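You operate a simulated robot arm through the tools that you are given. There is no shell and no other tool. Be economical: measure what you need, move in short steps, check, and stop when the job is done.

The job below is to be done with a simulated robot arm. You get a single attempt, and the scene is never put back.

JOB
Let the dirty water out and scrub the grime by the drain.
Fine: plug on the edge of the sink; wet the blue scrubbing brush at the cold tap, rinse it there, leave it on the drain board, tap shut. What is to be rubbed or washed off counts as gone when no trace of it is left.

It is judged by the outcome, as a careful person would: the job done as asked, and still so three seconds after it is handed in. It fails if anything else is knocked over, pushed out of place, dropped, spilled or broken.

ROBOT AND FRAMES
A 7-joint arm with a two-finger parallel gripper on a trunk, on a base that drives. Base frame: it is fixed to the floor where the robot stands at the start and does not move with it; the origin is under the middle of the robot, x ahead of it, y to its left, z up; the surface under the hand at the start is at about z = 0.73. Readings come in m, degrees, newtons and seconds.
With the tool pointing down near the work surface it reaches from about 0.44 to 0.9 m from the robot's upright axis, wherever it stands. Its first joint turns from -115.0 to 115.0 degrees. Places, roughly: blue scrubbing brush (13x5x5 cm) [0.5, -0.9, 0.9]; blue tap lever [0.8, 0.1, 1]; drain board [0.5, -0.6, 0.9]; drain hole [0.5, 0.1, 0.7]; grime by the drain [0.7, 0.1, 0.7]; sink [0.6, 0, 0.8]. Payload 3.91 kg.
The TCP is the grasp point between the finger pads, 0.03 m short of the fingertips. In the tool frame z runs along the fingers and y along their closing line. The gripper opens to 0.11 m. The fingers are 0.02 m wide and 0.01 m thick; the gripper's body (0.048 by 0.112 m) begins 0.055 m behind the TCP.
Orientation is told as [roll, pitch, yaw] about the base's x, y, z axes, in that order, counted from this pose: with the fingers straight down and closing along the base's y, the tool's x points along the base's -x, its y along +y and its z along -z.

CONTROLS
- The arm moves only by the tool drive_tool. Its argument "steps" is a list of rows, each an object (a shift or turn left out is 0, a gripper value left out holds the last) with "slide": the shift along the tool's x, y, z in m, a list of three; "rotation": the turn, a rotation vector about the tool's x, y, z in degrees, a list of three; "hand": the gripper command, from -1 (shut) to 1 (fully open), values between in proportion. In form: [{"slide": [dx, dy, dz], "rotation": [ax, ay, az], "hand": hand}, ...]. A call has 1 to 8 rows; each row is the pose to reach, as a shift and turn from the pose commanded when the call began, along the tool's axes at that moment. Rows are played at 5 a second. More than 0.05 m and 8.6 degrees between two rows, or a gripper value outside its range, and nothing of the call is played. Where a pose cannot be reached the arm comes as near as it can. A force on the tool above 90 N (or 10 N above the force at the start of the call, whichever is more), or a blocked arm, ends the call early, and 0.2 s more pass. The fingers move at their own pace (about 0.153 m/s each) and stop on an object; they squeeze with about 34 N. The grip force told is the motor's: it shows also when the fingers shut on nothing. Time passes only in rows, and 0.2 s behind the last, so rows that repeat a pose let the fingers close. The reply holds the time, the measured pose of the TCP, the force on the tool along the base axes, the opening and the grip force, in the units named above and with some noise, with the torque about the TCP (base axes, N m) and any sound that the robot's microphone picked up.
- Cameras (640 x 400 px; columns grow to the right, rows downward): "scene" is now at [0.1974, 0.1414, 1.373]; the picture's right is [-0.75, -0.66, 0.00], its down [-0.45, 0.52, -0.72] and it looks along [0.47, -0.54, -0.69] (base axes); focal length 230 px, centre (320, 200). "wrist" rides on the gripper at [0.072, 0.017, -0.103] in the tool frame; the picture's right is [-0.23, 0.97, 0.00], its down [-0.76, -0.18, -0.62] and it looks along [-0.61, -0.14, 0.78] (tool axes); focal length 222 px, centre (320, 200). There is no depth. A picture from a camera that has moved, and an enlarged one, comes with that camera's place and axes in the base frame and with its lens.
- snapshot(camera): a new picture of that camera. No time passes.
- raise_lower(by): slides the trunk up (or, below 0, down) by that many m; the arm and the scene camera ride with it, the base frame stays. It gives what a move gives, with no picture.
- base_move(legs): drives the robot by 1 to 6 legs, each [ahead, left, turn to the left] in m, m and degrees, along the robot's own axes; the way and the turn of a leg run together, so that a leg with both is an arc; at most 1.5 m and 180 degrees a leg. The arm and the cameras ride along, it lands a little off, and it stops where it bumps. It gives what a move gives.
- turn_head(pan, tilt): turns the head with the scene camera to pan (to the left, within 80 degrees either way) and tilt (down, from -29 to 69), counted from straight ahead of the robot. It gives what a move gives.
- close_up(camera, box): a new picture of the part [left, top, right, bottom] of that camera's present view, enlarged. No time passes.
- finish_job(): hands the job in; it is judged then, once.

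Go step by step. Nothing tells you exact positions but the pictures and the camera data: compare them with the known pose of the tool, close in by small moves and look again before you grip or let go. The budget is 120 turns and 78 pictures, counting those below and the enlarged ones. Unless the task says otherwise, let go and move clear before handing in, and close with one line.

The tools are called as name(argument=value, ...) on one line, values as JSON. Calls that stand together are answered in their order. drive_tool: Moves the arm, as the interface text tells. Its arguments: {"type":"object","properties":{"steps":{"type":"array"}},"required":["steps"]} The other tools are called the same way: raise_lower (by) slides the trunk up or down; base_move (legs) drives the base; turn_head (pan, tilt) turns the head that bears the scene camera; snapshot (camera) takes a picture; close_up (camera, box) takes an enlarged picture of a part of a camera's view; finish_job () hands the job in.

At the start:

```text
t: 0.0
tcp_pos: [0.5478, 0.0914, 1.1765]
tool_rot: [0.0, 0.0, 0.0]
force: [0.6, -1.0, -0.5]
torque: [-0.01, -0.03, -0.01]
width: 0.1101
finger_force: 0.1
trunk travel left (down, up): [-0.725, 0.265]
robot x, y, heading: [0.0037, -0.001, -0.1]
head pan, tilt: [-49.0, 43.9]
```

scene: 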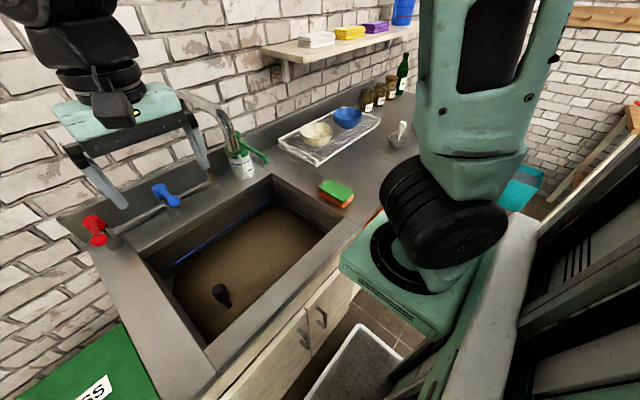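
wrist: 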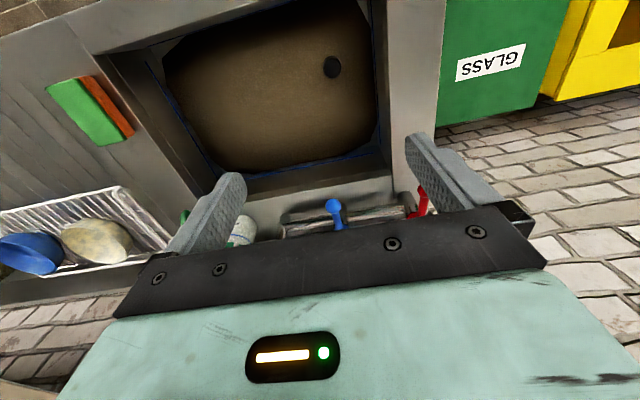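

I see a sink full of brown water with a dark plug handle sticking up near (0.56, 0.11); the blue and red tap levers are behind it. I'll look closer at the sink and toward the drain board.

close_up(camera="scene", box=[80, 100, 360, 380])

close_up(camera="scene", box=[230, 0, 430, 220])

close_up(camera="wrist", box=[120, 0, 460, 260])

```text
1.43 times, centred on (220, 240) of scene
camera zoom: at [0.1974, 0.1414, 1.373], right [-0.75, -0.66, 0.0], down [-0.45, 0.52, -0.72], along [0.47, -0.54, -0.69], focal length 329 px, centre (463, 143)
```

zoom: 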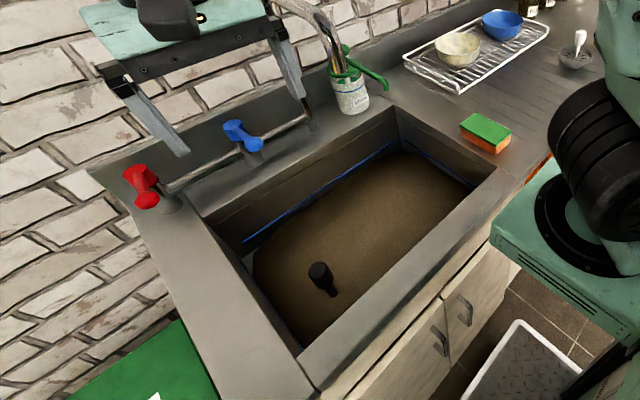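

```text
1.82 times, centred on (330, 110) of scene
camera zoom: at [0.1974, 0.1414, 1.373], right [-0.75, -0.66, 0.0], down [-0.45, 0.52, -0.72], along [0.47, -0.54, -0.69], focal length 418 px, centre (302, 364)
```

zoom: 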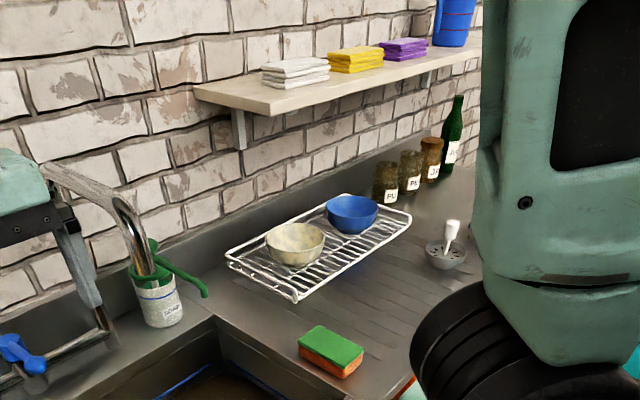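

```text
1.54 times, centred on (290, 130) of wrist
camera zoom: at [0.4748, 0.1093, 1.2812], right [0.23, 0.97, 0.0], down [0.76, -0.18, 0.62], along [0.61, -0.14, -0.78], focal length 342 px, centre (366, 308)
```

zoom: 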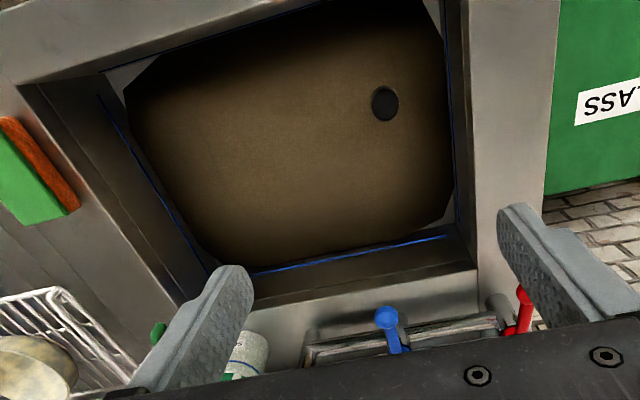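

The plug knob top triangulates to about (0.54, 0.115, 0.84). Now I'll turn the head to see the tap and spout, then the brush.

turn_head(pan=-10, tilt=45)

snapshot(camera="scene")

turn_head(pan=-78, tilt=30)

snapshot(camera="scene")

```text
t: 1.1
tcp_pos: [0.5479, 0.0913, 1.1766]
tool_rot: [0.0, 0.0, 0.0]
force: [0.4, 0.1, 0.5]
torque: [0.0, -0.03, -0.01]
width: 0.1102
finger_force: 0.1
trunk travel left (down, up): [-0.725, 0.265]
robot x, y, heading: [0.0015, 0.0012, -0.1]
head pan, tilt: [-10.0, 45.0]
```

```text
72 pictures are left
camera scene: at [0.2235, 0.1893, 1.3714], right [-0.17, -0.98, 0.0], down [-0.7, 0.12, -0.71], along [0.7, -0.12, -0.71], focal length 230 px, centre (320, 200)
```

scene: 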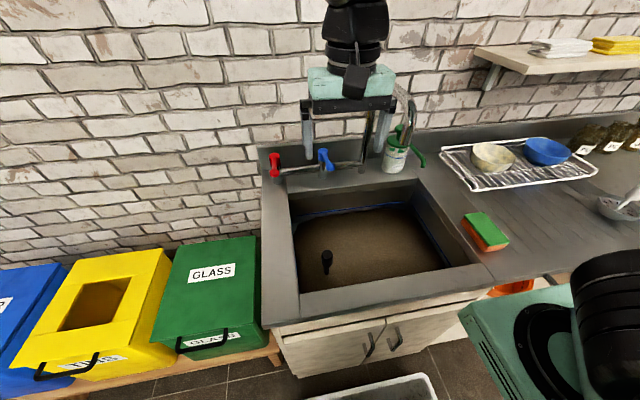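

```text
t: 2.4
tcp_pos: [0.5468, 0.0921, 1.1772]
tool_rot: [0.0, 0.0, 0.0]
force: [0.0, -0.3, 0.2]
torque: [-0.01, 0.0, 0.02]
width: 0.11
finger_force: 0.0
trunk travel left (down, up): [-0.725, 0.265]
robot x, y, heading: [-0.0022, -0.0005, 0.0]
head pan, tilt: [-78.0, 30.0]
```

```text
71 pictures are left
camera scene: at [0.1623, 0.115, 1.394], right [-0.98, -0.21, 0.0], down [-0.1, 0.49, -0.87], along [0.18, -0.85, -0.5], focal length 230 px, centre (320, 200)
```

scene: 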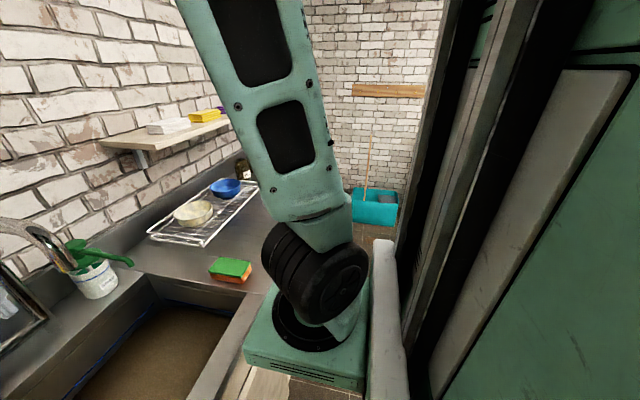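

The knob stands a little left of below the hand. I lower the hand over it and look again.

drive_tool(steps=[{"slide": [0.007, 0.023, 0.04]}, {"slide": [0.007, 0.023, 0.085]}, {"slide": [0.007, 0.023, 0.13]}, {"slide": [0.007, 0.023, 0.175]}, {"slide": [0.007, 0.023, 0.22]}])

turn_head(pan=-25, tilt=45)

snapshot(camera="scene")

snapshot(camera="wrist")

```text
t: 3.6
tcp_pos: [0.5412, 0.1137, 0.9564]
tool_rot: [-0.1, 0.1, 0.0]
force: [-0.4, 0.2, 0.0]
torque: [0.01, -0.02, -0.01]
width: 0.1101
finger_force: 0.2
trunk travel left (down, up): [-0.725, 0.265]
robot x, y, heading: [-0.0017, -0.0022, -0.2]
head pan, tilt: [-78.0, 30.0]
```

```text
t: 4.9
tcp_pos: [0.5406, 0.1141, 0.9573]
tool_rot: [0.0, 0.0, 0.0]
force: [0.4, 0.2, -0.9]
torque: [0.02, 0.02, 0.0]
width: 0.1099
finger_force: 0.0
trunk travel left (down, up): [-0.725, 0.265]
robot x, y, heading: [0.0011, 0.0011, -0.1]
head pan, tilt: [-25.0, 45.0]
```

```text
70 pictures are left
camera scene: at [0.2172, 0.1691, 1.3714], right [-0.42, -0.91, 0.0], down [-0.64, 0.3, -0.71], along [0.64, -0.3, -0.71], focal length 230 px, centre (320, 200)
```

scene: 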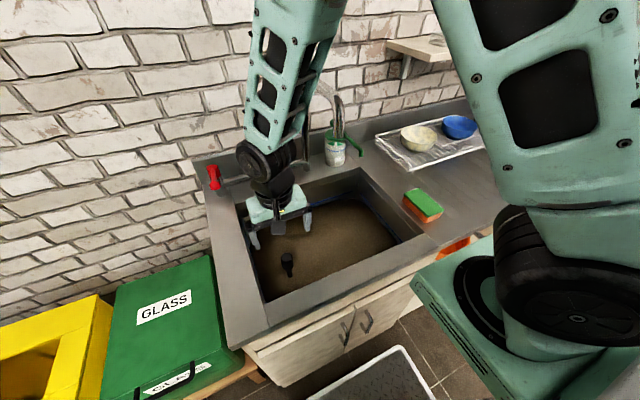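

```text
69 pictures are left
camera wrist: at [0.4687, 0.1317, 1.0612], right [0.23, 0.97, 0.0], down [0.76, -0.18, 0.62], along [0.61, -0.14, -0.78], focal length 222 px, centre (320, 200)
```

wrist: 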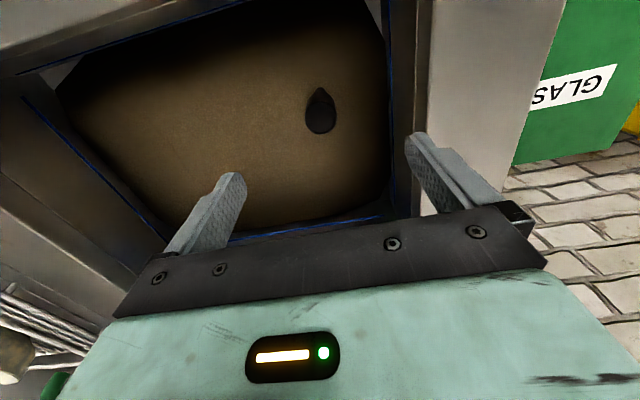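

The knob is at about (0.543, 0.114, 0.834), between the fingers. I'll descend and grip it.

drive_tool(steps=[{"slide": [-0.002, 0, 0.045]}, {"slide": [-0.002, 0, 0.09]}, {"slide": [-0.002, 0, 0.135]}, {"slide": [-0.002, 0, 0.14], "hand": -1}, {"slide": [-0.002, 0, 0.14], "hand": -1}, {"slide": [-0.002, 0, 0.14], "hand": -1}])

snapshot(camera="wrist")

```text
t: 6.3
tcp_pos: [0.5433, 0.1156, 0.8164]
tool_rot: [-0.1, 0.0, 0.0]
force: [-1.7, 3.5, -2.8]
torque: [0.39, 0.08, 0.01]
width: 0.0312
finger_force: 34.0
trunk travel left (down, up): [-0.725, 0.265]
robot x, y, heading: [0.0005, 0.0001, -0.0]
head pan, tilt: [-25.0, 45.0]
```

```text
68 pictures are left
camera wrist: at [0.4698, 0.1331, 0.9207], right [0.23, 0.97, 0.0], down [0.76, -0.18, 0.62], along [0.61, -0.14, -0.78], focal length 222 px, centre (320, 200)
```

wrist: 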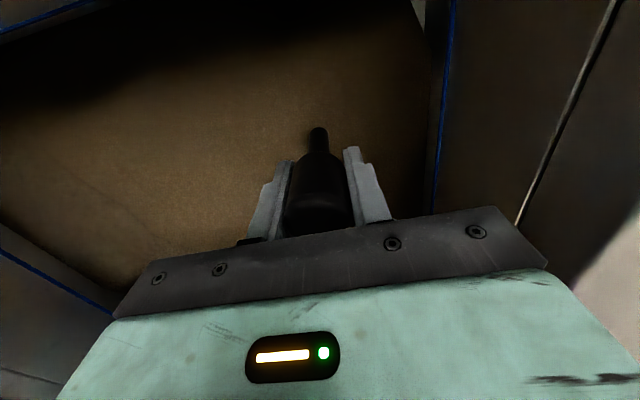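

Gripped with 34 N at 31 mm wide. Now I lift the plug straight up.

drive_tool(steps=[{"slide": [0, 0, -0.02]}, {"slide": [0, 0, -0.05]}, {"slide": [0, 0, -0.09]}, {"slide": [0, 0, -0.13]}, {"slide": [0, 0, -0.17]}, {"slide": [0, 0, -0.21]}, {"slide": [0, 0, -0.25]}])

snapshot(camera="scene")

snapshot(camera="wrist")

```text
t: 7.9
tcp_pos: [0.5404, 0.1151, 1.0681]
tool_rot: [0.0, 0.0, 0.1]
force: [0.2, -0.7, -0.9]
torque: [-0.05, 0.04, 0.05]
width: 0.0312
finger_force: 34.1
trunk travel left (down, up): [-0.725, 0.265]
robot x, y, heading: [-0.0002, 0.0008, -0.2]
head pan, tilt: [-25.0, 45.0]
```

```text
67 pictures are left
camera scene: at [0.2175, 0.1693, 1.3712], right [-0.42, -0.91, 0.0], down [-0.64, 0.3, -0.71], along [0.64, -0.3, -0.71], focal length 230 px, centre (320, 200)
```

scene: 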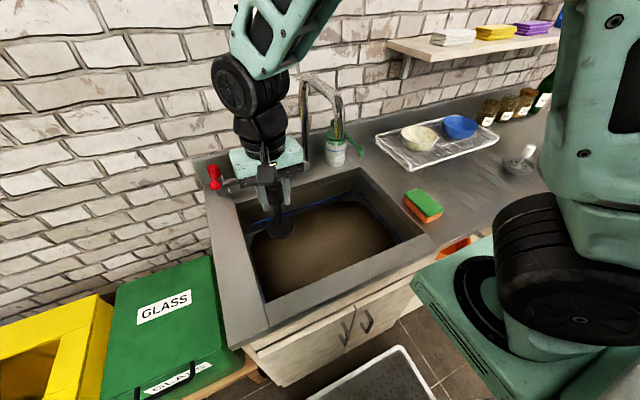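

```text
66 pictures are left
camera wrist: at [0.4687, 0.1335, 1.1714], right [0.23, 0.97, 0.0], down [0.76, -0.18, 0.62], along [0.61, -0.14, -0.78], focal length 222 px, centre (320, 200)
```

wrist: 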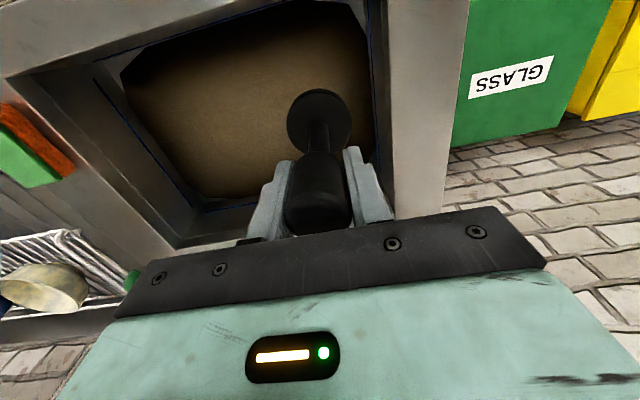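

The plug is out; the flange is about 5.5 cm wide and the left rim about 6 cm (y ≈ 0.195–0.255, z ≈ 0.9). I carry it over the left rim.

drive_tool(steps=[{"slide": [0.02, 0.04, 0]}, {"slide": [0.04, 0.08, 0]}, {"slide": [0.05, 0.111, 0]}, {"slide": [0.05, 0.111, 0.02]}, {"slide": [0.05, 0.111, 0.03]}])

snapshot(camera="scene")

snapshot(camera="wrist")

```text
t: 9.1
tcp_pos: [0.494, 0.2256, 1.0378]
tool_rot: [0.0, -0.1, -0.1]
force: [0.4, -0.7, -1.1]
torque: [0.02, 0.03, 0.01]
width: 0.0311
finger_force: 34.2
trunk travel left (down, up): [-0.725, 0.265]
robot x, y, heading: [0.0008, -0.0043, 0.1]
head pan, tilt: [-25.0, 45.0]
```

```text
65 pictures are left
camera scene: at [0.2171, 0.1691, 1.3714], right [-0.42, -0.91, 0.0], down [-0.64, 0.3, -0.71], along [0.64, -0.3, -0.71], focal length 230 px, centre (320, 200)
```

scene: 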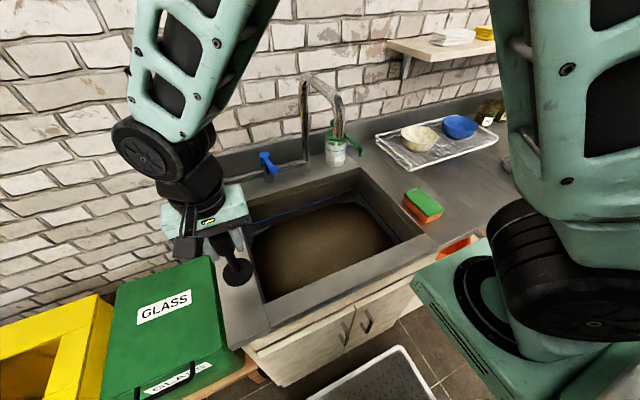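

```text
64 pictures are left
camera wrist: at [0.4206, 0.2433, 1.1406], right [0.23, 0.97, 0.0], down [0.76, -0.18, 0.62], along [0.61, -0.14, -0.78], focal length 222 px, centre (320, 200)
```

wrist: 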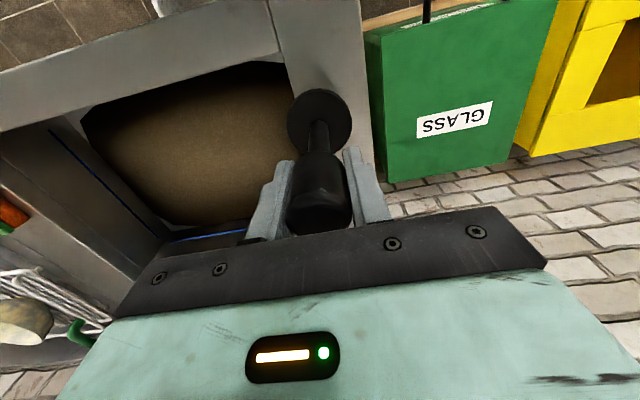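

Rim centre comes out at y ≈ 0.236, and the plug's bottom is about 2 cm above it. I shift 9 mm left and go down gently until contact.

drive_tool(steps=[{"slide": [0, 0.009, 0]}, {"slide": [0, 0.009, 0.01]}, {"slide": [0, 0.009, 0.015]}])

snapshot(camera="wrist")

close_up(camera="scene", box=[160, 200, 320, 300])

```text
t: 9.9
tcp_pos: [0.4935, 0.2341, 1.0221]
tool_rot: [0.0, -0.1, 0.1]
force: [-0.8, 0.5, -1.4]
torque: [0.0, 0.02, 0.02]
width: 0.0313
finger_force: 33.5
trunk travel left (down, up): [-0.725, 0.265]
robot x, y, heading: [0.0009, 0.0002, -0.0]
head pan, tilt: [-25.0, 45.0]
```

```text
63 pictures are left
camera wrist: at [0.4201, 0.2521, 1.1263], right [0.23, 0.97, 0.0], down [0.76, -0.18, 0.62], along [0.61, -0.14, -0.78], focal length 222 px, centre (320, 200)
```

wrist: 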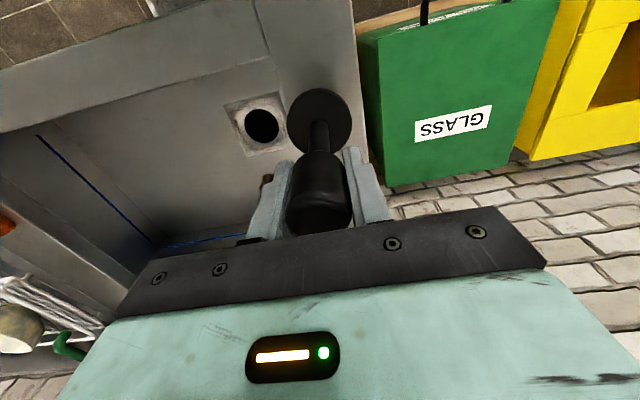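

```text
4.00 times, centred on (240, 250) of scene
camera zoom: at [0.2172, 0.1691, 1.3714], right [-0.42, -0.91, 0.0], down [-0.64, 0.3, -0.71], along [0.64, -0.3, -0.71], focal length 920 px, centre (640, 0)
```

zoom: 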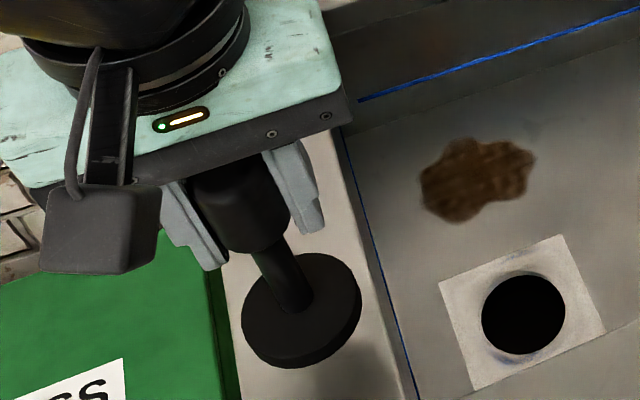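

The water is gone and the grime patch shows. I continue lowering the plug to the rim.

drive_tool(steps=[{"slide": [0, 0, 0.005]}, {"slide": [0, 0, 0.01]}, {"slide": [0, 0, 0.013]}])

close_up(camera="scene", box=[160, 200, 320, 300])

```text
t: 10.7
tcp_pos: [0.4929, 0.2335, 1.0091]
tool_rot: [-0.1, 0.0, 0.0]
force: [0.5, 0.0, -1.7]
torque: [0.02, 0.02, -0.02]
width: 0.0313
finger_force: 34.1
trunk travel left (down, up): [-0.725, 0.265]
robot x, y, heading: [0.0007, 0.0006, -0.1]
head pan, tilt: [-25.0, 45.0]
```

```text
4.00 times, centred on (240, 250) of scene
camera zoom: at [0.2172, 0.1691, 1.3714], right [-0.42, -0.91, 0.0], down [-0.64, 0.3, -0.71], along [0.64, -0.3, -0.71], focal length 920 px, centre (640, 0)
```

zoom: 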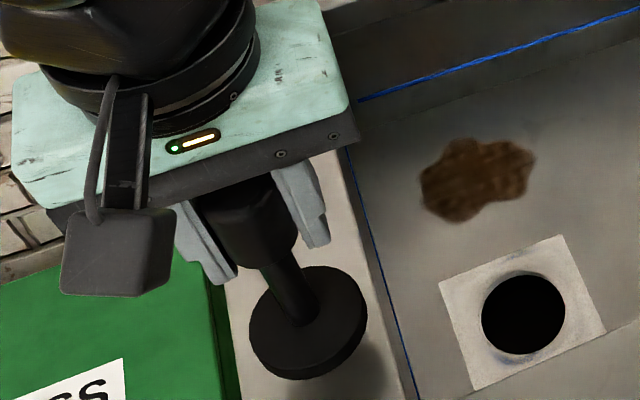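

Nearly down; a few more millimetres until force shows.

drive_tool(steps=[{"slide": [0, 0, 0.004]}, {"slide": [0, 0, 0.008]}])

```text
t: 11.3
tcp_pos: [0.492, 0.2339, 1.0008]
tool_rot: [0.0, 0.1, 0.0]
force: [-0.3, 0.2, -2.2]
torque: [0.03, -0.01, 0.0]
width: 0.0313
finger_force: 34.0
trunk travel left (down, up): [-0.725, 0.265]
robot x, y, heading: [0.0026, 0.0008, -0.2]
head pan, tilt: [-25.0, 45.0]
```

drive_tool(steps=[{"slide": [0, 0, 0.004]}, {"slide": [0, 0, 0.008]}])

close_up(camera="scene", box=[160, 220, 320, 320])

```text
t: 11.9
tcp_pos: [0.4941, 0.2344, 0.9934]
tool_rot: [0.0, 0.0, 0.0]
force: [0.6, 1.1, -0.4]
torque: [0.07, 0.0, -0.02]
width: 0.0314
finger_force: 33.7
trunk travel left (down, up): [-0.725, 0.265]
robot x, y, heading: [-0.0013, 0.0031, 0.1]
head pan, tilt: [-25.0, 45.0]
```

```text
4.00 times, centred on (240, 270) of scene
camera zoom: at [0.2172, 0.1691, 1.3714], right [-0.42, -0.91, 0.0], down [-0.64, 0.3, -0.71], along [0.64, -0.3, -0.71], focal length 920 px, centre (640, -80)
```

zoom: 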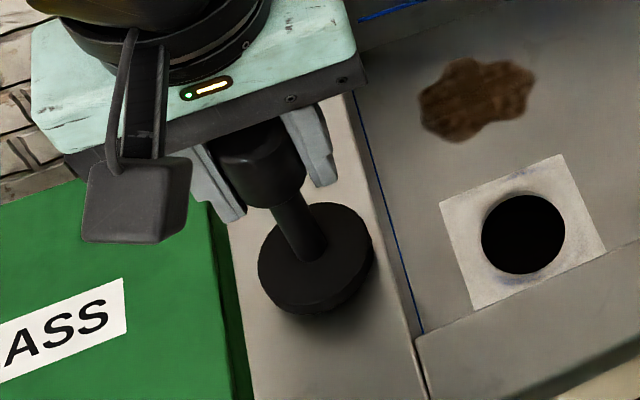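

drive_tool(steps=[{"slide": [0, 0, 0.003]}, {"slide": [0, 0, 0.004]}])

```text
t: 12.5
tcp_pos: [0.4936, 0.2326, 0.989]
tool_rot: [-0.1, 0.0, 0.0]
force: [-0.4, 0.1, -1.6]
torque: [0.03, 0.0, -0.05]
width: 0.0314
finger_force: 33.9
trunk travel left (down, up): [-0.725, 0.265]
robot x, y, heading: [0.0016, -0.0004, 0.0]
head pan, tilt: [-25.0, 45.0]
```

drive_tool(steps=[{"slide": [0, 0, 0.003]}, {"slide": [0, 0, 0.006]}])

close_up(camera="scene", box=[160, 220, 320, 320])

```text
t: 13.1
tcp_pos: [0.4937, 0.2347, 0.986]
tool_rot: [0.1, -0.1, -0.1]
force: [-1.8, -3.8, 23.6]
torque: [-0.61, 0.1, -0.01]
width: 0.0316
finger_force: 34.2
trunk travel left (down, up): [-0.725, 0.265]
robot x, y, heading: [0.0029, 0.0004, -0.1]
head pan, tilt: [-25.0, 45.0]
```

```text
4.00 times, centred on (240, 270) of scene
camera zoom: at [0.2164, 0.1686, 1.3721], right [-0.42, -0.91, 0.0], down [-0.64, 0.3, -0.71], along [0.64, -0.3, -0.71], focal length 920 px, centre (640, -80)
```

zoom: 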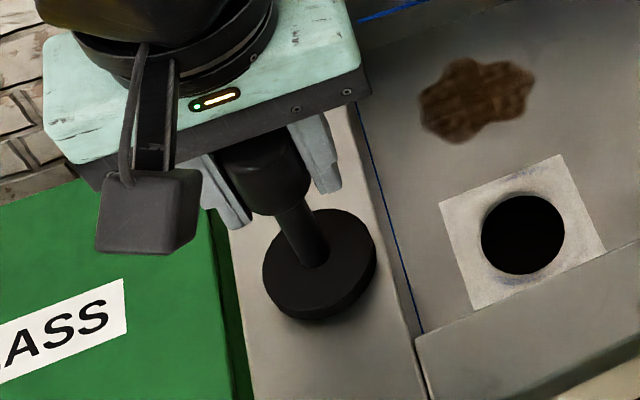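

The plug stands on the rim (24 N). I ease the push, open and lift off.

drive_tool(steps=[{"slide": [0, 0, -0.003]}, {"slide": [0, 0, -0.003], "hand": -0.2}, {"slide": [0, 0, -0.003], "hand": -0.1}, {"slide": [0, 0, -0.04], "hand": -0.1}, {"slide": [0, 0, -0.08], "hand": -0.1}, {"slide": [0, 0, -0.12], "hand": -0.1}, {"slide": [0, 0, -0.16], "hand": -0.1}])

snapshot(camera="scene")

snapshot(camera="wrist")

```text
t: 14.7
tcp_pos: [0.4947, 0.2346, 1.1436]
tool_rot: [-0.1, 0.0, 0.0]
force: [0.0, -0.4, 0.4]
torque: [-0.01, -0.03, 0.02]
width: 0.0495
finger_force: 0.0
trunk travel left (down, up): [-0.725, 0.265]
robot x, y, heading: [0.0001, -0.0007, 0.3]
head pan, tilt: [-25.0, 45.0]
```

```text
58 pictures are left
camera scene: at [0.2174, 0.1694, 1.3713], right [-0.42, -0.91, 0.0], down [-0.64, 0.3, -0.71], along [0.64, -0.3, -0.71], focal length 230 px, centre (320, 200)
```

scene: 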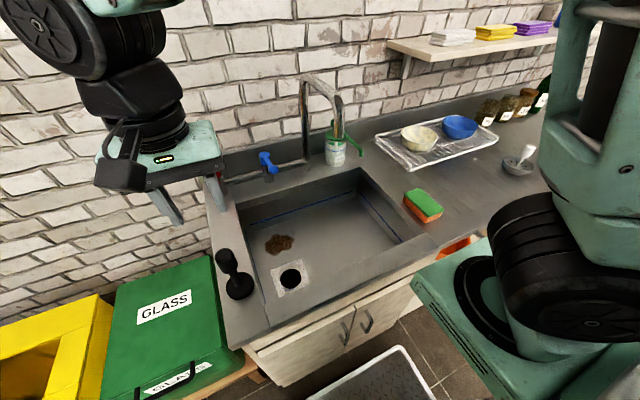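

```text
57 pictures are left
camera wrist: at [0.421, 0.2531, 1.2475], right [0.23, 0.97, 0.0], down [0.76, -0.18, 0.62], along [0.61, -0.14, -0.78], focal length 222 px, centre (320, 200)
```

wrist: 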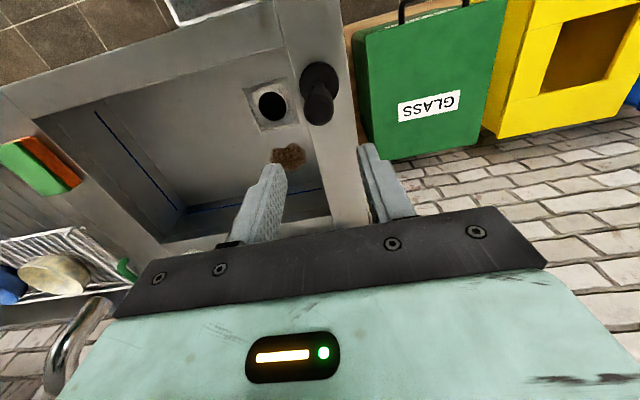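

Plug stands on the rim, sink is empty. Now a closer look at the tap and spout.

close_up(camera="scene", box=[190, 60, 390, 200])

turn_head(pan=0, tilt=35)

close_up(camera="scene", box=[220, 100, 480, 280])

```text
2.86 times, centred on (290, 130) of scene
camera zoom: at [0.2174, 0.1694, 1.3713], right [-0.42, -0.91, 0.0], down [-0.64, 0.3, -0.71], along [0.64, -0.3, -0.71], focal length 657 px, centre (406, 400)
```

zoom: 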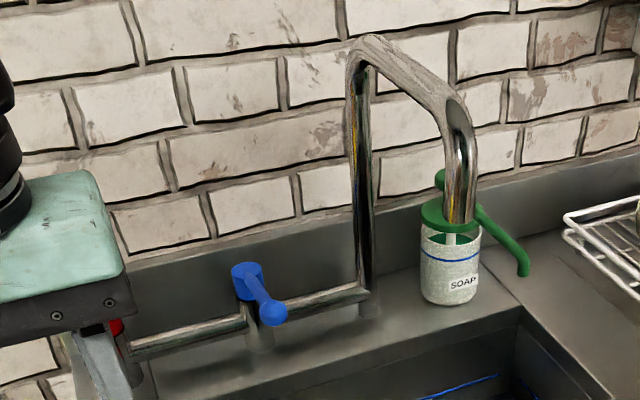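

```text
t: 15.6
tcp_pos: [0.4942, 0.234, 1.1426]
tool_rot: [0.0, 0.0, 0.0]
force: [0.2, -0.2, -0.3]
torque: [0.01, 0.0, 0.02]
width: 0.0494
finger_force: 0.2
trunk travel left (down, up): [-0.725, 0.265]
robot x, y, heading: [0.0019, -0.0014, 0.1]
head pan, tilt: [0.0, 35.0]
```

```text
2.22 times, centred on (350, 190) of scene
camera zoom: at [0.2315, 0.2034, 1.3862], right [0.0, -1.0, 0.0], down [-0.57, 0.0, -0.82], along [0.82, 0.0, -0.57], focal length 511 px, centre (253, 222)
```

zoom: 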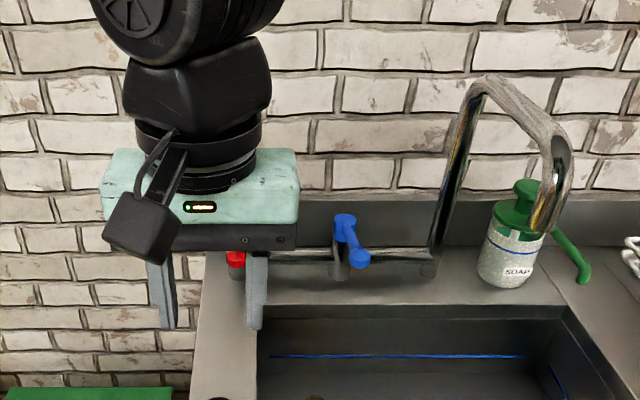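

The spout outlet is near (0.59, −0.045, 1.13), over the sink; the blue lever's tip is near (0.74, 0.07, 0.97), pointing at me. I move the hand to get a wrist view of the lever.

drive_tool(steps=[{"slide": [0, -0.045, 0], "hand": 1}, {"slide": [-0.01, -0.09, 0], "hand": 1}, {"slide": [-0.02, -0.135, 0], "hand": 1}, {"slide": [-0.03, -0.165, 0], "hand": 1}])

close_up(camera="wrist", box=[200, 60, 480, 260])

snapshot(camera="scene")

```text
t: 16.6
tcp_pos: [0.5252, 0.0682, 1.1435]
tool_rot: [0.1, 0.0, 0.0]
force: [0.3, 0.8, 0.4]
torque: [-0.06, -0.02, 0.01]
width: 0.1098
finger_force: 0.1
trunk travel left (down, up): [-0.725, 0.265]
robot x, y, heading: [0.0029, -0.0006, -0.1]
head pan, tilt: [0.0, 35.0]
```

```text
2.00 times, centred on (340, 160) of wrist
camera zoom: at [0.4512, 0.0871, 1.248], right [0.23, 0.97, 0.0], down [0.76, -0.18, 0.62], along [0.61, -0.14, -0.78], focal length 444 px, centre (280, 280)
```

zoom: 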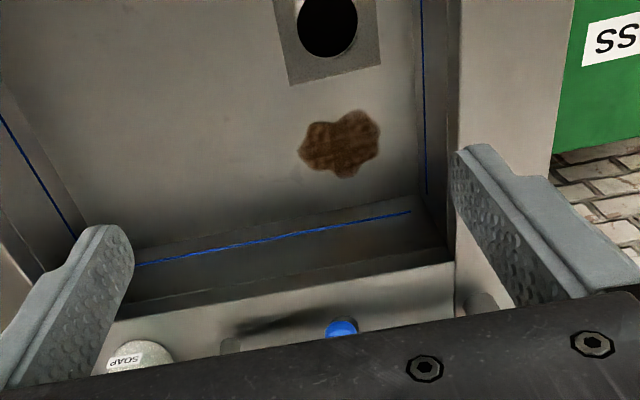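

```text
53 pictures are left
camera scene: at [0.2315, 0.2039, 1.3861], right [0.0, -1.0, 0.0], down [-0.57, 0.0, -0.82], along [0.82, 0.0, -0.57], focal length 230 px, centre (320, 200)
```

scene: 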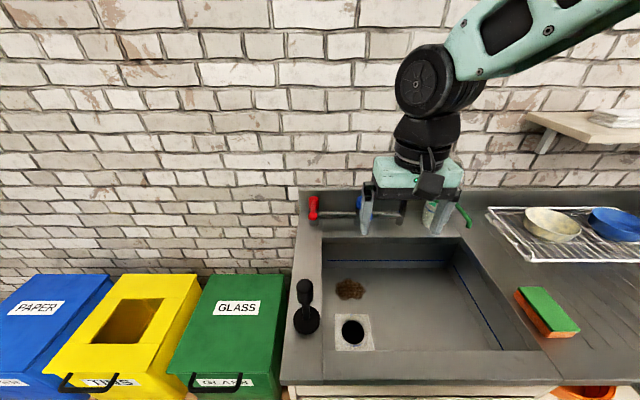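

The lever tip is near (0.72, 0.077, 0.99) with the pivot behind it. To keep clear of the spout I'll tilt the fingers forward to approach it from the front.

drive_tool(steps=[{"rotation": [0, -8, 0], "slide": [0, 0.01, 0.01], "hand": -0.3}, {"rotation": [0, -16, 0], "slide": [0, 0.01, 0.02]}, {"rotation": [0, -24, 0], "slide": [0, 0.01, 0.03]}, {"rotation": [0, -32, 0], "slide": [0, 0.01, 0.04]}, {"rotation": [0, -40, 0], "slide": [0, 0.01, 0.05]}, {"rotation": [0, -48, 0], "slide": [0, 0.01, 0.06]}, {"rotation": [0, -56, 0], "slide": [0, 0.01, 0.07]}, {"rotation": [0, -60, 0], "slide": [0, 0.01, 0.08]}])

snapshot(camera="wrist")

snapshot(camera="scene")

```text
t: 18.4
tcp_pos: [0.5487, 0.1169, 1.0665]
tool_rot: [0.1, -59.9, -0.2]
force: [-0.3, -0.5, 0.7]
torque: [0.0, 0.03, 0.0]
width: 0.0384
finger_force: 0.1
out of reach, approached as far as the arm can: row 6, 7, 8
trunk travel left (down, up): [-0.725, 0.265]
robot x, y, heading: [0.0021, -0.0005, 0.2]
head pan, tilt: [0.0, 35.0]
```

```text
52 pictures are left
camera wrist: at [0.4222, 0.1355, 1.0566], right [0.11, 0.97, 0.2], down [-0.16, -0.18, 0.97], along [0.98, -0.14, 0.14], focal length 222 px, centre (320, 200)
```

wrist: 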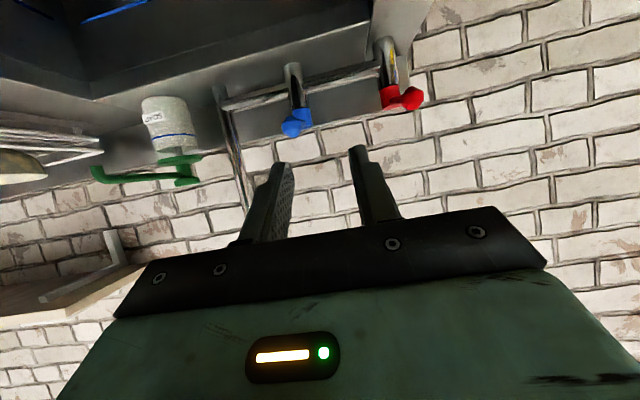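

```text
51 pictures are left
camera scene: at [0.2312, 0.2031, 1.3863], right [0.0, -1.0, 0.0], down [-0.57, 0.0, -0.82], along [0.82, 0.0, -0.57], focal length 230 px, centre (320, 200)
```

scene: 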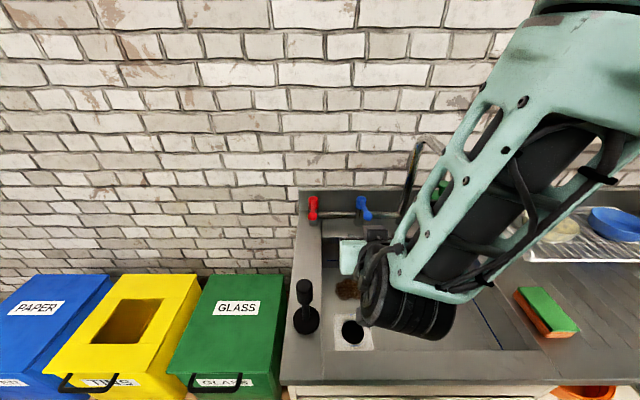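

The lever is visible ahead and both levers point at me. The forearm comes from the right near the spout, so I'll raise the trunk and shift the base left to approach from the left side.

raise_lower(by=0.15)

base_move(legs=[[0, 0.25, 0]])

turn_head(pan=-15, tilt=40)

snapshot(camera="scene")

```text
t: 20.1
tcp_pos: [0.5501, 0.1184, 1.2165]
tool_rot: [-0.1, -59.9, 0.1]
force: [-0.4, -1.3, 0.2]
torque: [-0.01, 0.0, 0.01]
width: 0.0385
finger_force: 0.1
trunk travel left (down, up): [-0.875, 0.115]
robot x, y, heading: [-0.0029, -0.0014, 0.1]
head pan, tilt: [0.0, 35.0]
```

```text
t: 21.9
tcp_pos: [0.5472, 0.3673, 1.2169]
tool_rot: [-0.1, -59.9, 0.3]
force: [-0.3, -0.1, -0.4]
torque: [0.0, -0.02, -0.01]
width: 0.0383
finger_force: 0.2
trunk travel left (down, up): [-0.875, 0.115]
robot x, y, heading: [-0.0018, 0.2467, 0.5]
head pan, tilt: [0.0, 35.0]
```

```text
t: 22.7
tcp_pos: [0.5478, 0.368, 1.2165]
tool_rot: [-0.1, -59.9, 0.4]
force: [-0.2, 0.3, 1.5]
torque: [0.01, 0.04, 0.0]
width: 0.0384
finger_force: 0.0
trunk travel left (down, up): [-0.875, 0.115]
robot x, y, heading: [-0.0006, 0.2461, 0.5]
head pan, tilt: [-15.0, 40.0]
```

```text
50 pictures are left
camera scene: at [0.2238, 0.4296, 1.5287], right [-0.25, -0.97, 0.0], down [-0.62, 0.16, -0.77], along [0.74, -0.19, -0.64], focal length 230 px, centre (320, 200)
```

scene: 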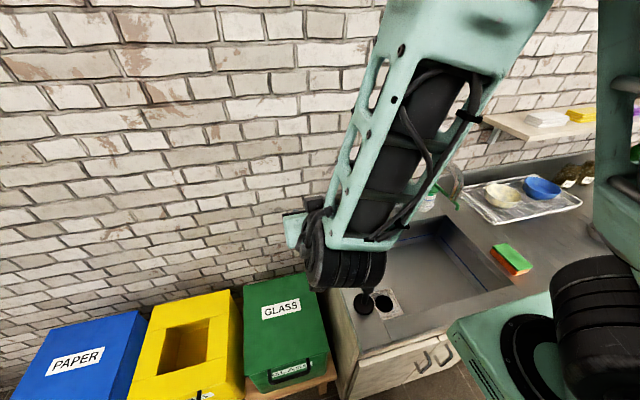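

Now I bring the hand over to y ≈ 0.08 at the raised height, in front of the lever.

drive_tool(steps=[{"slide": [-0.004, -0.045, 0.007]}, {"slide": [-0.008, -0.09, 0.014]}, {"slide": [-0.012, -0.135, 0.021]}, {"slide": [-0.016, -0.18, 0.028]}, {"slide": [-0.02, -0.225, 0.035]}, {"slide": [-0.025, -0.265, 0.043]}, {"slide": [-0.025, -0.288, 0.043]}])

snapshot(camera="scene")

snapshot(camera="wrist")

```text
t: 24.3
tcp_pos: [0.6706, 0.1851, 1.2384]
tool_rot: [-0.1, -59.9, 0.4]
force: [-0.3, 0.2, 0.4]
torque: [0.0, -0.03, 0.01]
width: 0.0386
finger_force: 0.1
out of reach, approached as far as the arm can: row 1, 2, 3, 4, 5, 6, 7
trunk travel left (down, up): [-0.875, 0.115]
robot x, y, heading: [-0.0038, 0.2501, 0.3]
head pan, tilt: [-15.0, 40.0]
```

```text
49 pictures are left
camera scene: at [0.2238, 0.4295, 1.5286], right [-0.25, -0.97, 0.0], down [-0.62, 0.16, -0.77], along [0.74, -0.19, -0.64], focal length 230 px, centre (320, 200)
```

scene: 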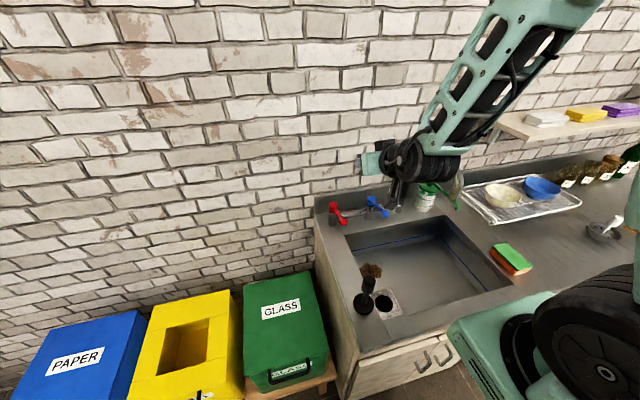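

```text
48 pictures are left
camera wrist: at [0.5445, 0.2024, 1.2284], right [0.11, 0.97, 0.2], down [-0.16, -0.18, 0.97], along [0.98, -0.14, 0.13], focal length 222 px, centre (320, 200)
```

wrist: 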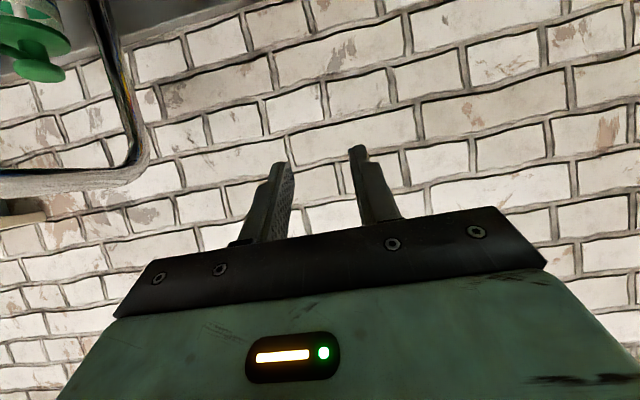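

The tilted hand needs about 0.68 m of reach from the axis. I continue to the right in small steps at this radius.

drive_tool(steps=[{"slide": [-0.01, -0.03, 0.015]}, {"slide": [-0.01, -0.065, 0.017]}, {"slide": [-0.01, -0.1, 0.017]}])

snapshot(camera="scene")

```text
t: 25.3
tcp_pos: [0.6897, 0.2088, 1.2351]
tool_rot: [-0.6, -59.8, 15.9]
force: [0.4, 1.6, -0.9]
torque: [-0.11, 0.01, -0.1]
width: 0.0385
finger_force: 0.2
out of reach, approached as far as the arm can: row 1
trunk travel left (down, up): [-0.875, 0.115]
robot x, y, heading: [-0.0011, 0.2457, 0.2]
head pan, tilt: [-15.0, 40.0]
stopped in row 3: the arm was blocked; the commanded pose is now the measured one
```

```text
47 pictures are left
camera scene: at [0.2245, 0.4315, 1.5283], right [-0.25, -0.97, 0.0], down [-0.62, 0.16, -0.77], along [0.74, -0.19, -0.64], focal length 230 px, centre (320, 200)
```

scene: 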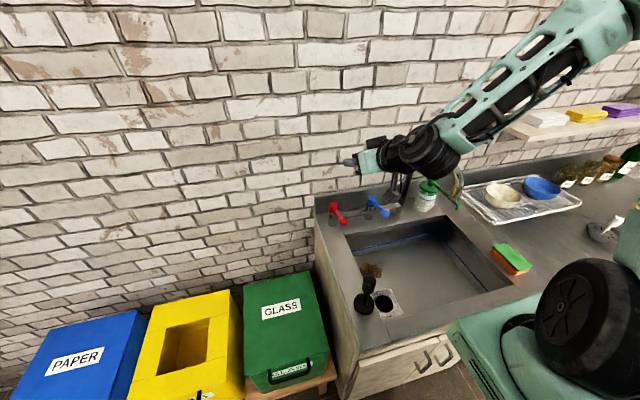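

The arm got blocked, likely the wrist close to the spout. I raise the trunk and back off to the left, then go back to a fingers-down pose.

raise_lower(by=0.1)

close_up(camera="scene", box=[300, 80, 520, 240])

```text
t: 26.6
tcp_pos: [0.6896, 0.2054, 1.3361]
tool_rot: [-0.4, -59.8, 15.6]
force: [-0.2, -0.1, 0.1]
torque: [-0.01, -0.02, -0.01]
width: 0.0386
finger_force: 0.1
trunk travel left (down, up): [-0.975, 0.015]
robot x, y, heading: [-0.0009, 0.2466, 0.3]
head pan, tilt: [-15.0, 40.0]
```

```text
2.50 times, centred on (410, 160) of scene
camera zoom: at [0.224, 0.4293, 1.6286], right [-0.25, -0.97, 0.0], down [-0.62, 0.16, -0.77], along [0.74, -0.19, -0.64], focal length 575 px, centre (95, 300)
```

zoom: 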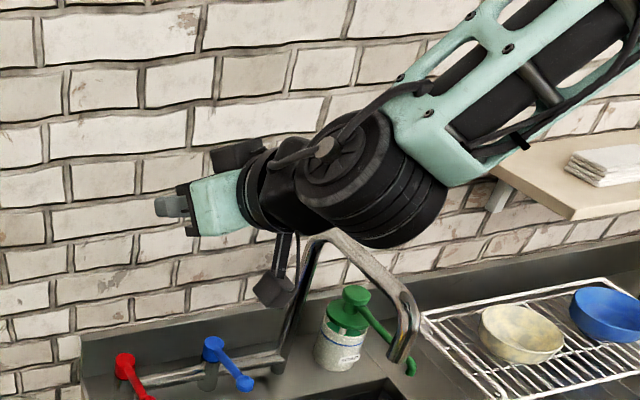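

The spout and soap look undisturbed, and the hand is clear above. I turn the fingers back down here.

drive_tool(steps=[{"rotation": [0, 8, 0]}, {"rotation": [0, 16, 0]}, {"rotation": [0, 24, 0]}, {"rotation": [0, 32, 0]}, {"rotation": [0, 40, 0]}, {"rotation": [0, 48, 0]}, {"rotation": [0, 56, 0]}, {"rotation": [0, 59.8, 0]}])

snapshot(camera="scene")

```text
t: 28.4
tcp_pos: [0.6888, 0.2055, 1.3359]
tool_rot: [-0.1, 0.1, 15.2]
force: [-0.1, 0.0, 0.0]
torque: [-0.04, -0.03, -0.02]
width: 0.0385
finger_force: 0.0
out of reach, approached as far as the arm can: row 4
trunk travel left (down, up): [-0.975, 0.015]
robot x, y, heading: [-0.0008, 0.2481, 0.3]
head pan, tilt: [-15.0, 40.0]
```

```text
45 pictures are left
camera scene: at [0.2239, 0.4293, 1.6287], right [-0.25, -0.97, 0.0], down [-0.62, 0.16, -0.77], along [0.74, -0.19, -0.64], focal length 230 px, centre (320, 200)
```

scene: 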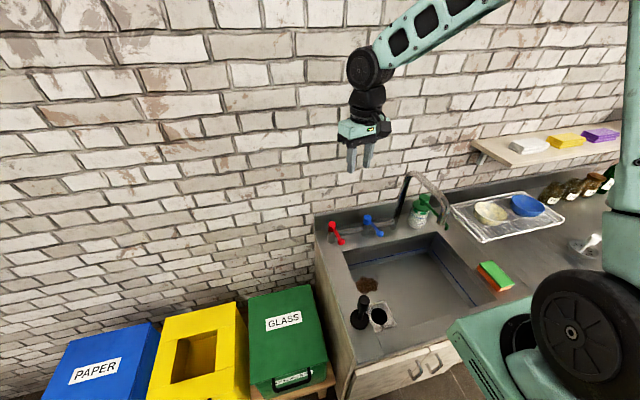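

Fingers are down again and the lever is unobstructed. A close-up to pin the lever down.

close_up(camera="scene", box=[310, 160, 470, 260])

```text
4.00 times, centred on (390, 210) of scene
camera zoom: at [0.2239, 0.4293, 1.6287], right [-0.25, -0.97, 0.0], down [-0.62, 0.16, -0.77], along [0.74, -0.19, -0.64], focal length 920 px, centre (40, 160)
```

zoom: 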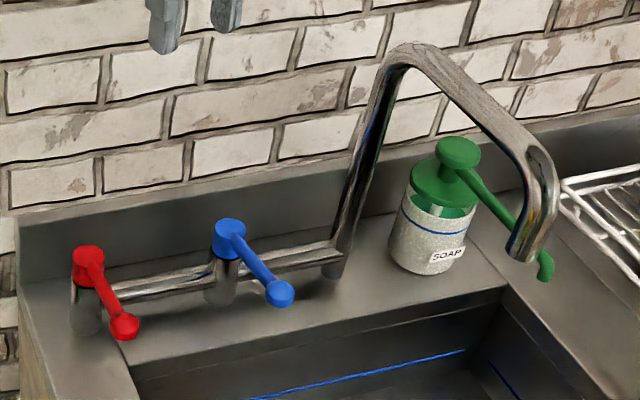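

Refined: lever tip ≈ (0.712, 0.078, 1.00), pivot ≈ (0.825, 0.073), spout outlet ≈ (0.62, −0.068, 1.10). I'll go above the right side of the lever with fingers shut and square up the yaw.

drive_tool(steps=[{"slide": [0.002, -0.04, 0], "rotation": [0, 0, 5], "hand": -1}, {"slide": [0.005, -0.08, 0], "rotation": [0, 0, 10], "hand": -1}, {"slide": [0.008, -0.125, 0], "rotation": [0, 0, 15.2], "hand": -1}, {"slide": [0.01, -0.17, 0], "rotation": [0, 0, 15.2], "hand": -1}])

snapshot(camera="scene")

```text
t: 29.4
tcp_pos: [0.726, 0.0414, 1.3348]
tool_rot: [-0.2, -0.1, -0.1]
force: [-0.1, 0.4, -0.1]
torque: [0.0, 0.03, -0.01]
width: 0.0
finger_force: 33.6
trunk travel left (down, up): [-0.975, 0.015]
robot x, y, heading: [-0.0038, 0.2478, 0.3]
head pan, tilt: [-15.0, 40.0]
```

```text
43 pictures are left
camera scene: at [0.2239, 0.4298, 1.6286], right [-0.25, -0.97, 0.0], down [-0.62, 0.16, -0.77], along [0.74, -0.19, -0.64], focal length 230 px, centre (320, 200)
```

scene: 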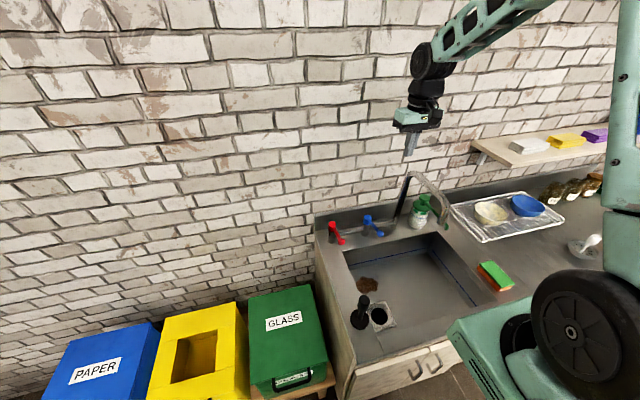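

raise_lower(by=-0.22)

close_up(camera="scene", box=[280, 40, 520, 190])

close_up(camera="wrist", box=[160, 60, 480, 260])

```text
t: 31.7
tcp_pos: [0.7264, 0.0406, 1.115]
tool_rot: [-0.1, -0.1, -0.1]
force: [-0.5, -0.6, -0.3]
torque: [-0.02, 0.01, -0.05]
width: 0.0001
finger_force: 34.1
trunk travel left (down, up): [-0.755, 0.235]
robot x, y, heading: [0.0015, 0.2463, 0.4]
head pan, tilt: [-15.0, 40.0]
```

```text
2.67 times, centred on (400, 115) of scene
camera zoom: at [0.224, 0.4293, 1.4087], right [-0.25, -0.97, 0.0], down [-0.62, 0.16, -0.77], along [0.74, -0.19, -0.64], focal length 614 px, centre (107, 427)
```

zoom: 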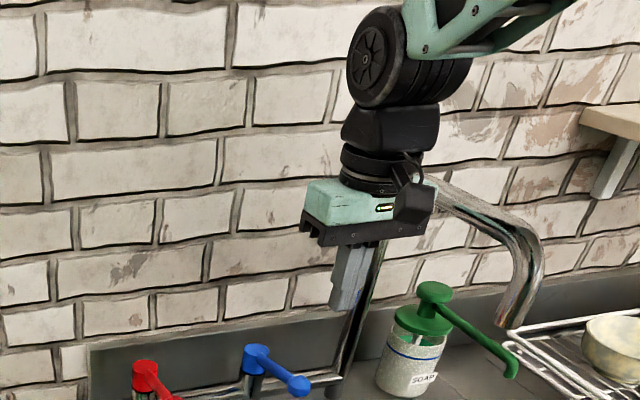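

```text
2.00 times, centred on (320, 160) of wrist
camera zoom: at [0.652, 0.0593, 1.2186], right [0.23, 0.97, 0.0], down [0.76, -0.18, 0.63], along [0.61, -0.14, -0.78], focal length 444 px, centre (320, 280)
```

zoom: 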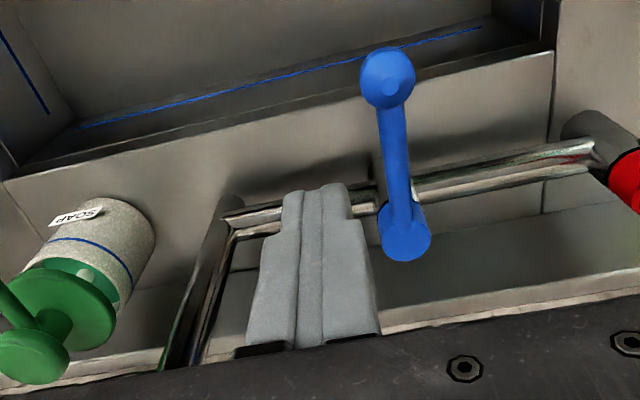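

The fingers hang just right of the lever. I lower them beside its tip.

drive_tool(steps=[{"slide": [0, 0, 0.04]}, {"slide": [0, 0, 0.08]}, {"slide": [0, 0, 0.12]}])

drive_tool(steps=[{"slide": [0, 0.01, 0]}, {"slide": [0, 0.02, 0]}, {"slide": [0, 0.03, 0]}])

snapshot(camera="wrist")

```text
t: 32.5
tcp_pos: [0.7248, 0.039, 0.9939]
tool_rot: [-0.2, -0.1, -0.1]
force: [-0.3, 0.1, 1.3]
torque: [-0.04, -0.05, -0.01]
width: 0.0
finger_force: 34.1
trunk travel left (down, up): [-0.755, 0.235]
robot x, y, heading: [-0.001, 0.249, 0.3]
head pan, tilt: [-15.0, 40.0]
```

```text
t: 33.3
tcp_pos: [0.7248, 0.0534, 0.9932]
tool_rot: [-0.9, -0.1, -0.9]
force: [2.3, -69.8, 0.4]
torque: [-0.07, -0.02, 0.69]
width: 0.0001
finger_force: 34.3
trunk travel left (down, up): [-0.755, 0.235]
robot x, y, heading: [0.0001, 0.2428, 0.2]
head pan, tilt: [-15.0, 40.0]
```

```text
40 pictures are left
camera wrist: at [0.6513, 0.0746, 1.0983], right [0.24, 0.97, -0.01], down [0.76, -0.18, 0.63], along [0.61, -0.16, -0.78], focal length 222 px, centre (320, 200)
```

wrist: 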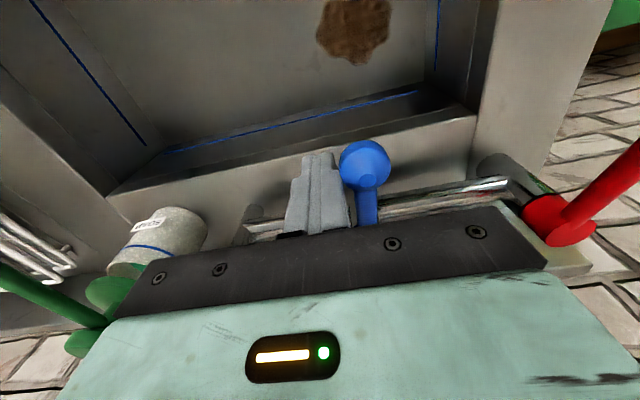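

Leftwards it's a hard stop (−70 N, no motion), so it opens to the right. I back off, hop over, and push from the left side.

drive_tool(steps=[{"slide": [0, -0.025, 0]}, {"slide": [0, -0.025, -0.04]}, {"slide": [0, -0.01, -0.08]}, {"slide": [0, 0.03, -0.08]}, {"slide": [0, 0.055, -0.08]}, {"slide": [0, 0.055, -0.04]}, {"slide": [0, 0.055, 0]}])

drive_tool(steps=[{"slide": [-0.002, -0.015, 0]}, {"slide": [-0.004, -0.025, 0]}, {"slide": [-0.006, -0.035, 0]}, {"slide": [-0.01, -0.045, 0]}])

snapshot(camera="wrist")

```text
t: 34.9
tcp_pos: [0.7246, 0.124, 0.9938]
tool_rot: [-0.2, 0.0, -0.1]
force: [-0.1, -0.1, 0.5]
torque: [0.01, -0.01, -0.02]
width: 0.0
finger_force: 34.1
trunk travel left (down, up): [-0.755, 0.235]
robot x, y, heading: [-0.0027, 0.249, 0.3]
head pan, tilt: [-15.0, 40.0]
```

```text
t: 35.9
tcp_pos: [0.7357, 0.0796, 0.9943]
tool_rot: [-0.2, -0.1, -0.1]
force: [0.5, -0.4, -0.6]
torque: [-0.05, -0.01, 0.02]
width: 0.0001
finger_force: 34.0
trunk travel left (down, up): [-0.755, 0.235]
robot x, y, heading: [-0.0035, 0.249, 0.0]
head pan, tilt: [-15.0, 40.0]
```

```text
39 pictures are left
camera wrist: at [0.6624, 0.0982, 1.0978], right [0.23, 0.97, 0.0], down [0.76, -0.18, 0.63], along [0.61, -0.15, -0.78], focal length 222 px, centre (320, 200)
```

wrist: 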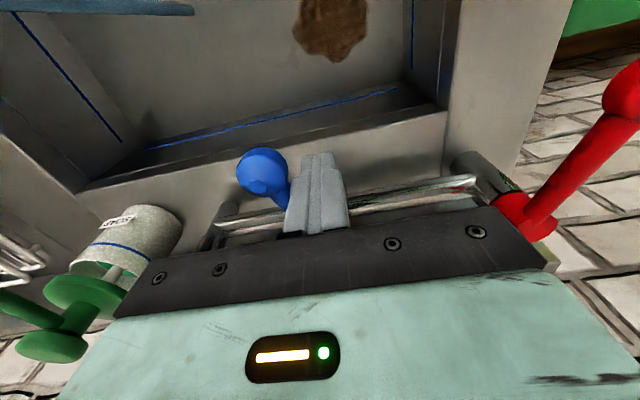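

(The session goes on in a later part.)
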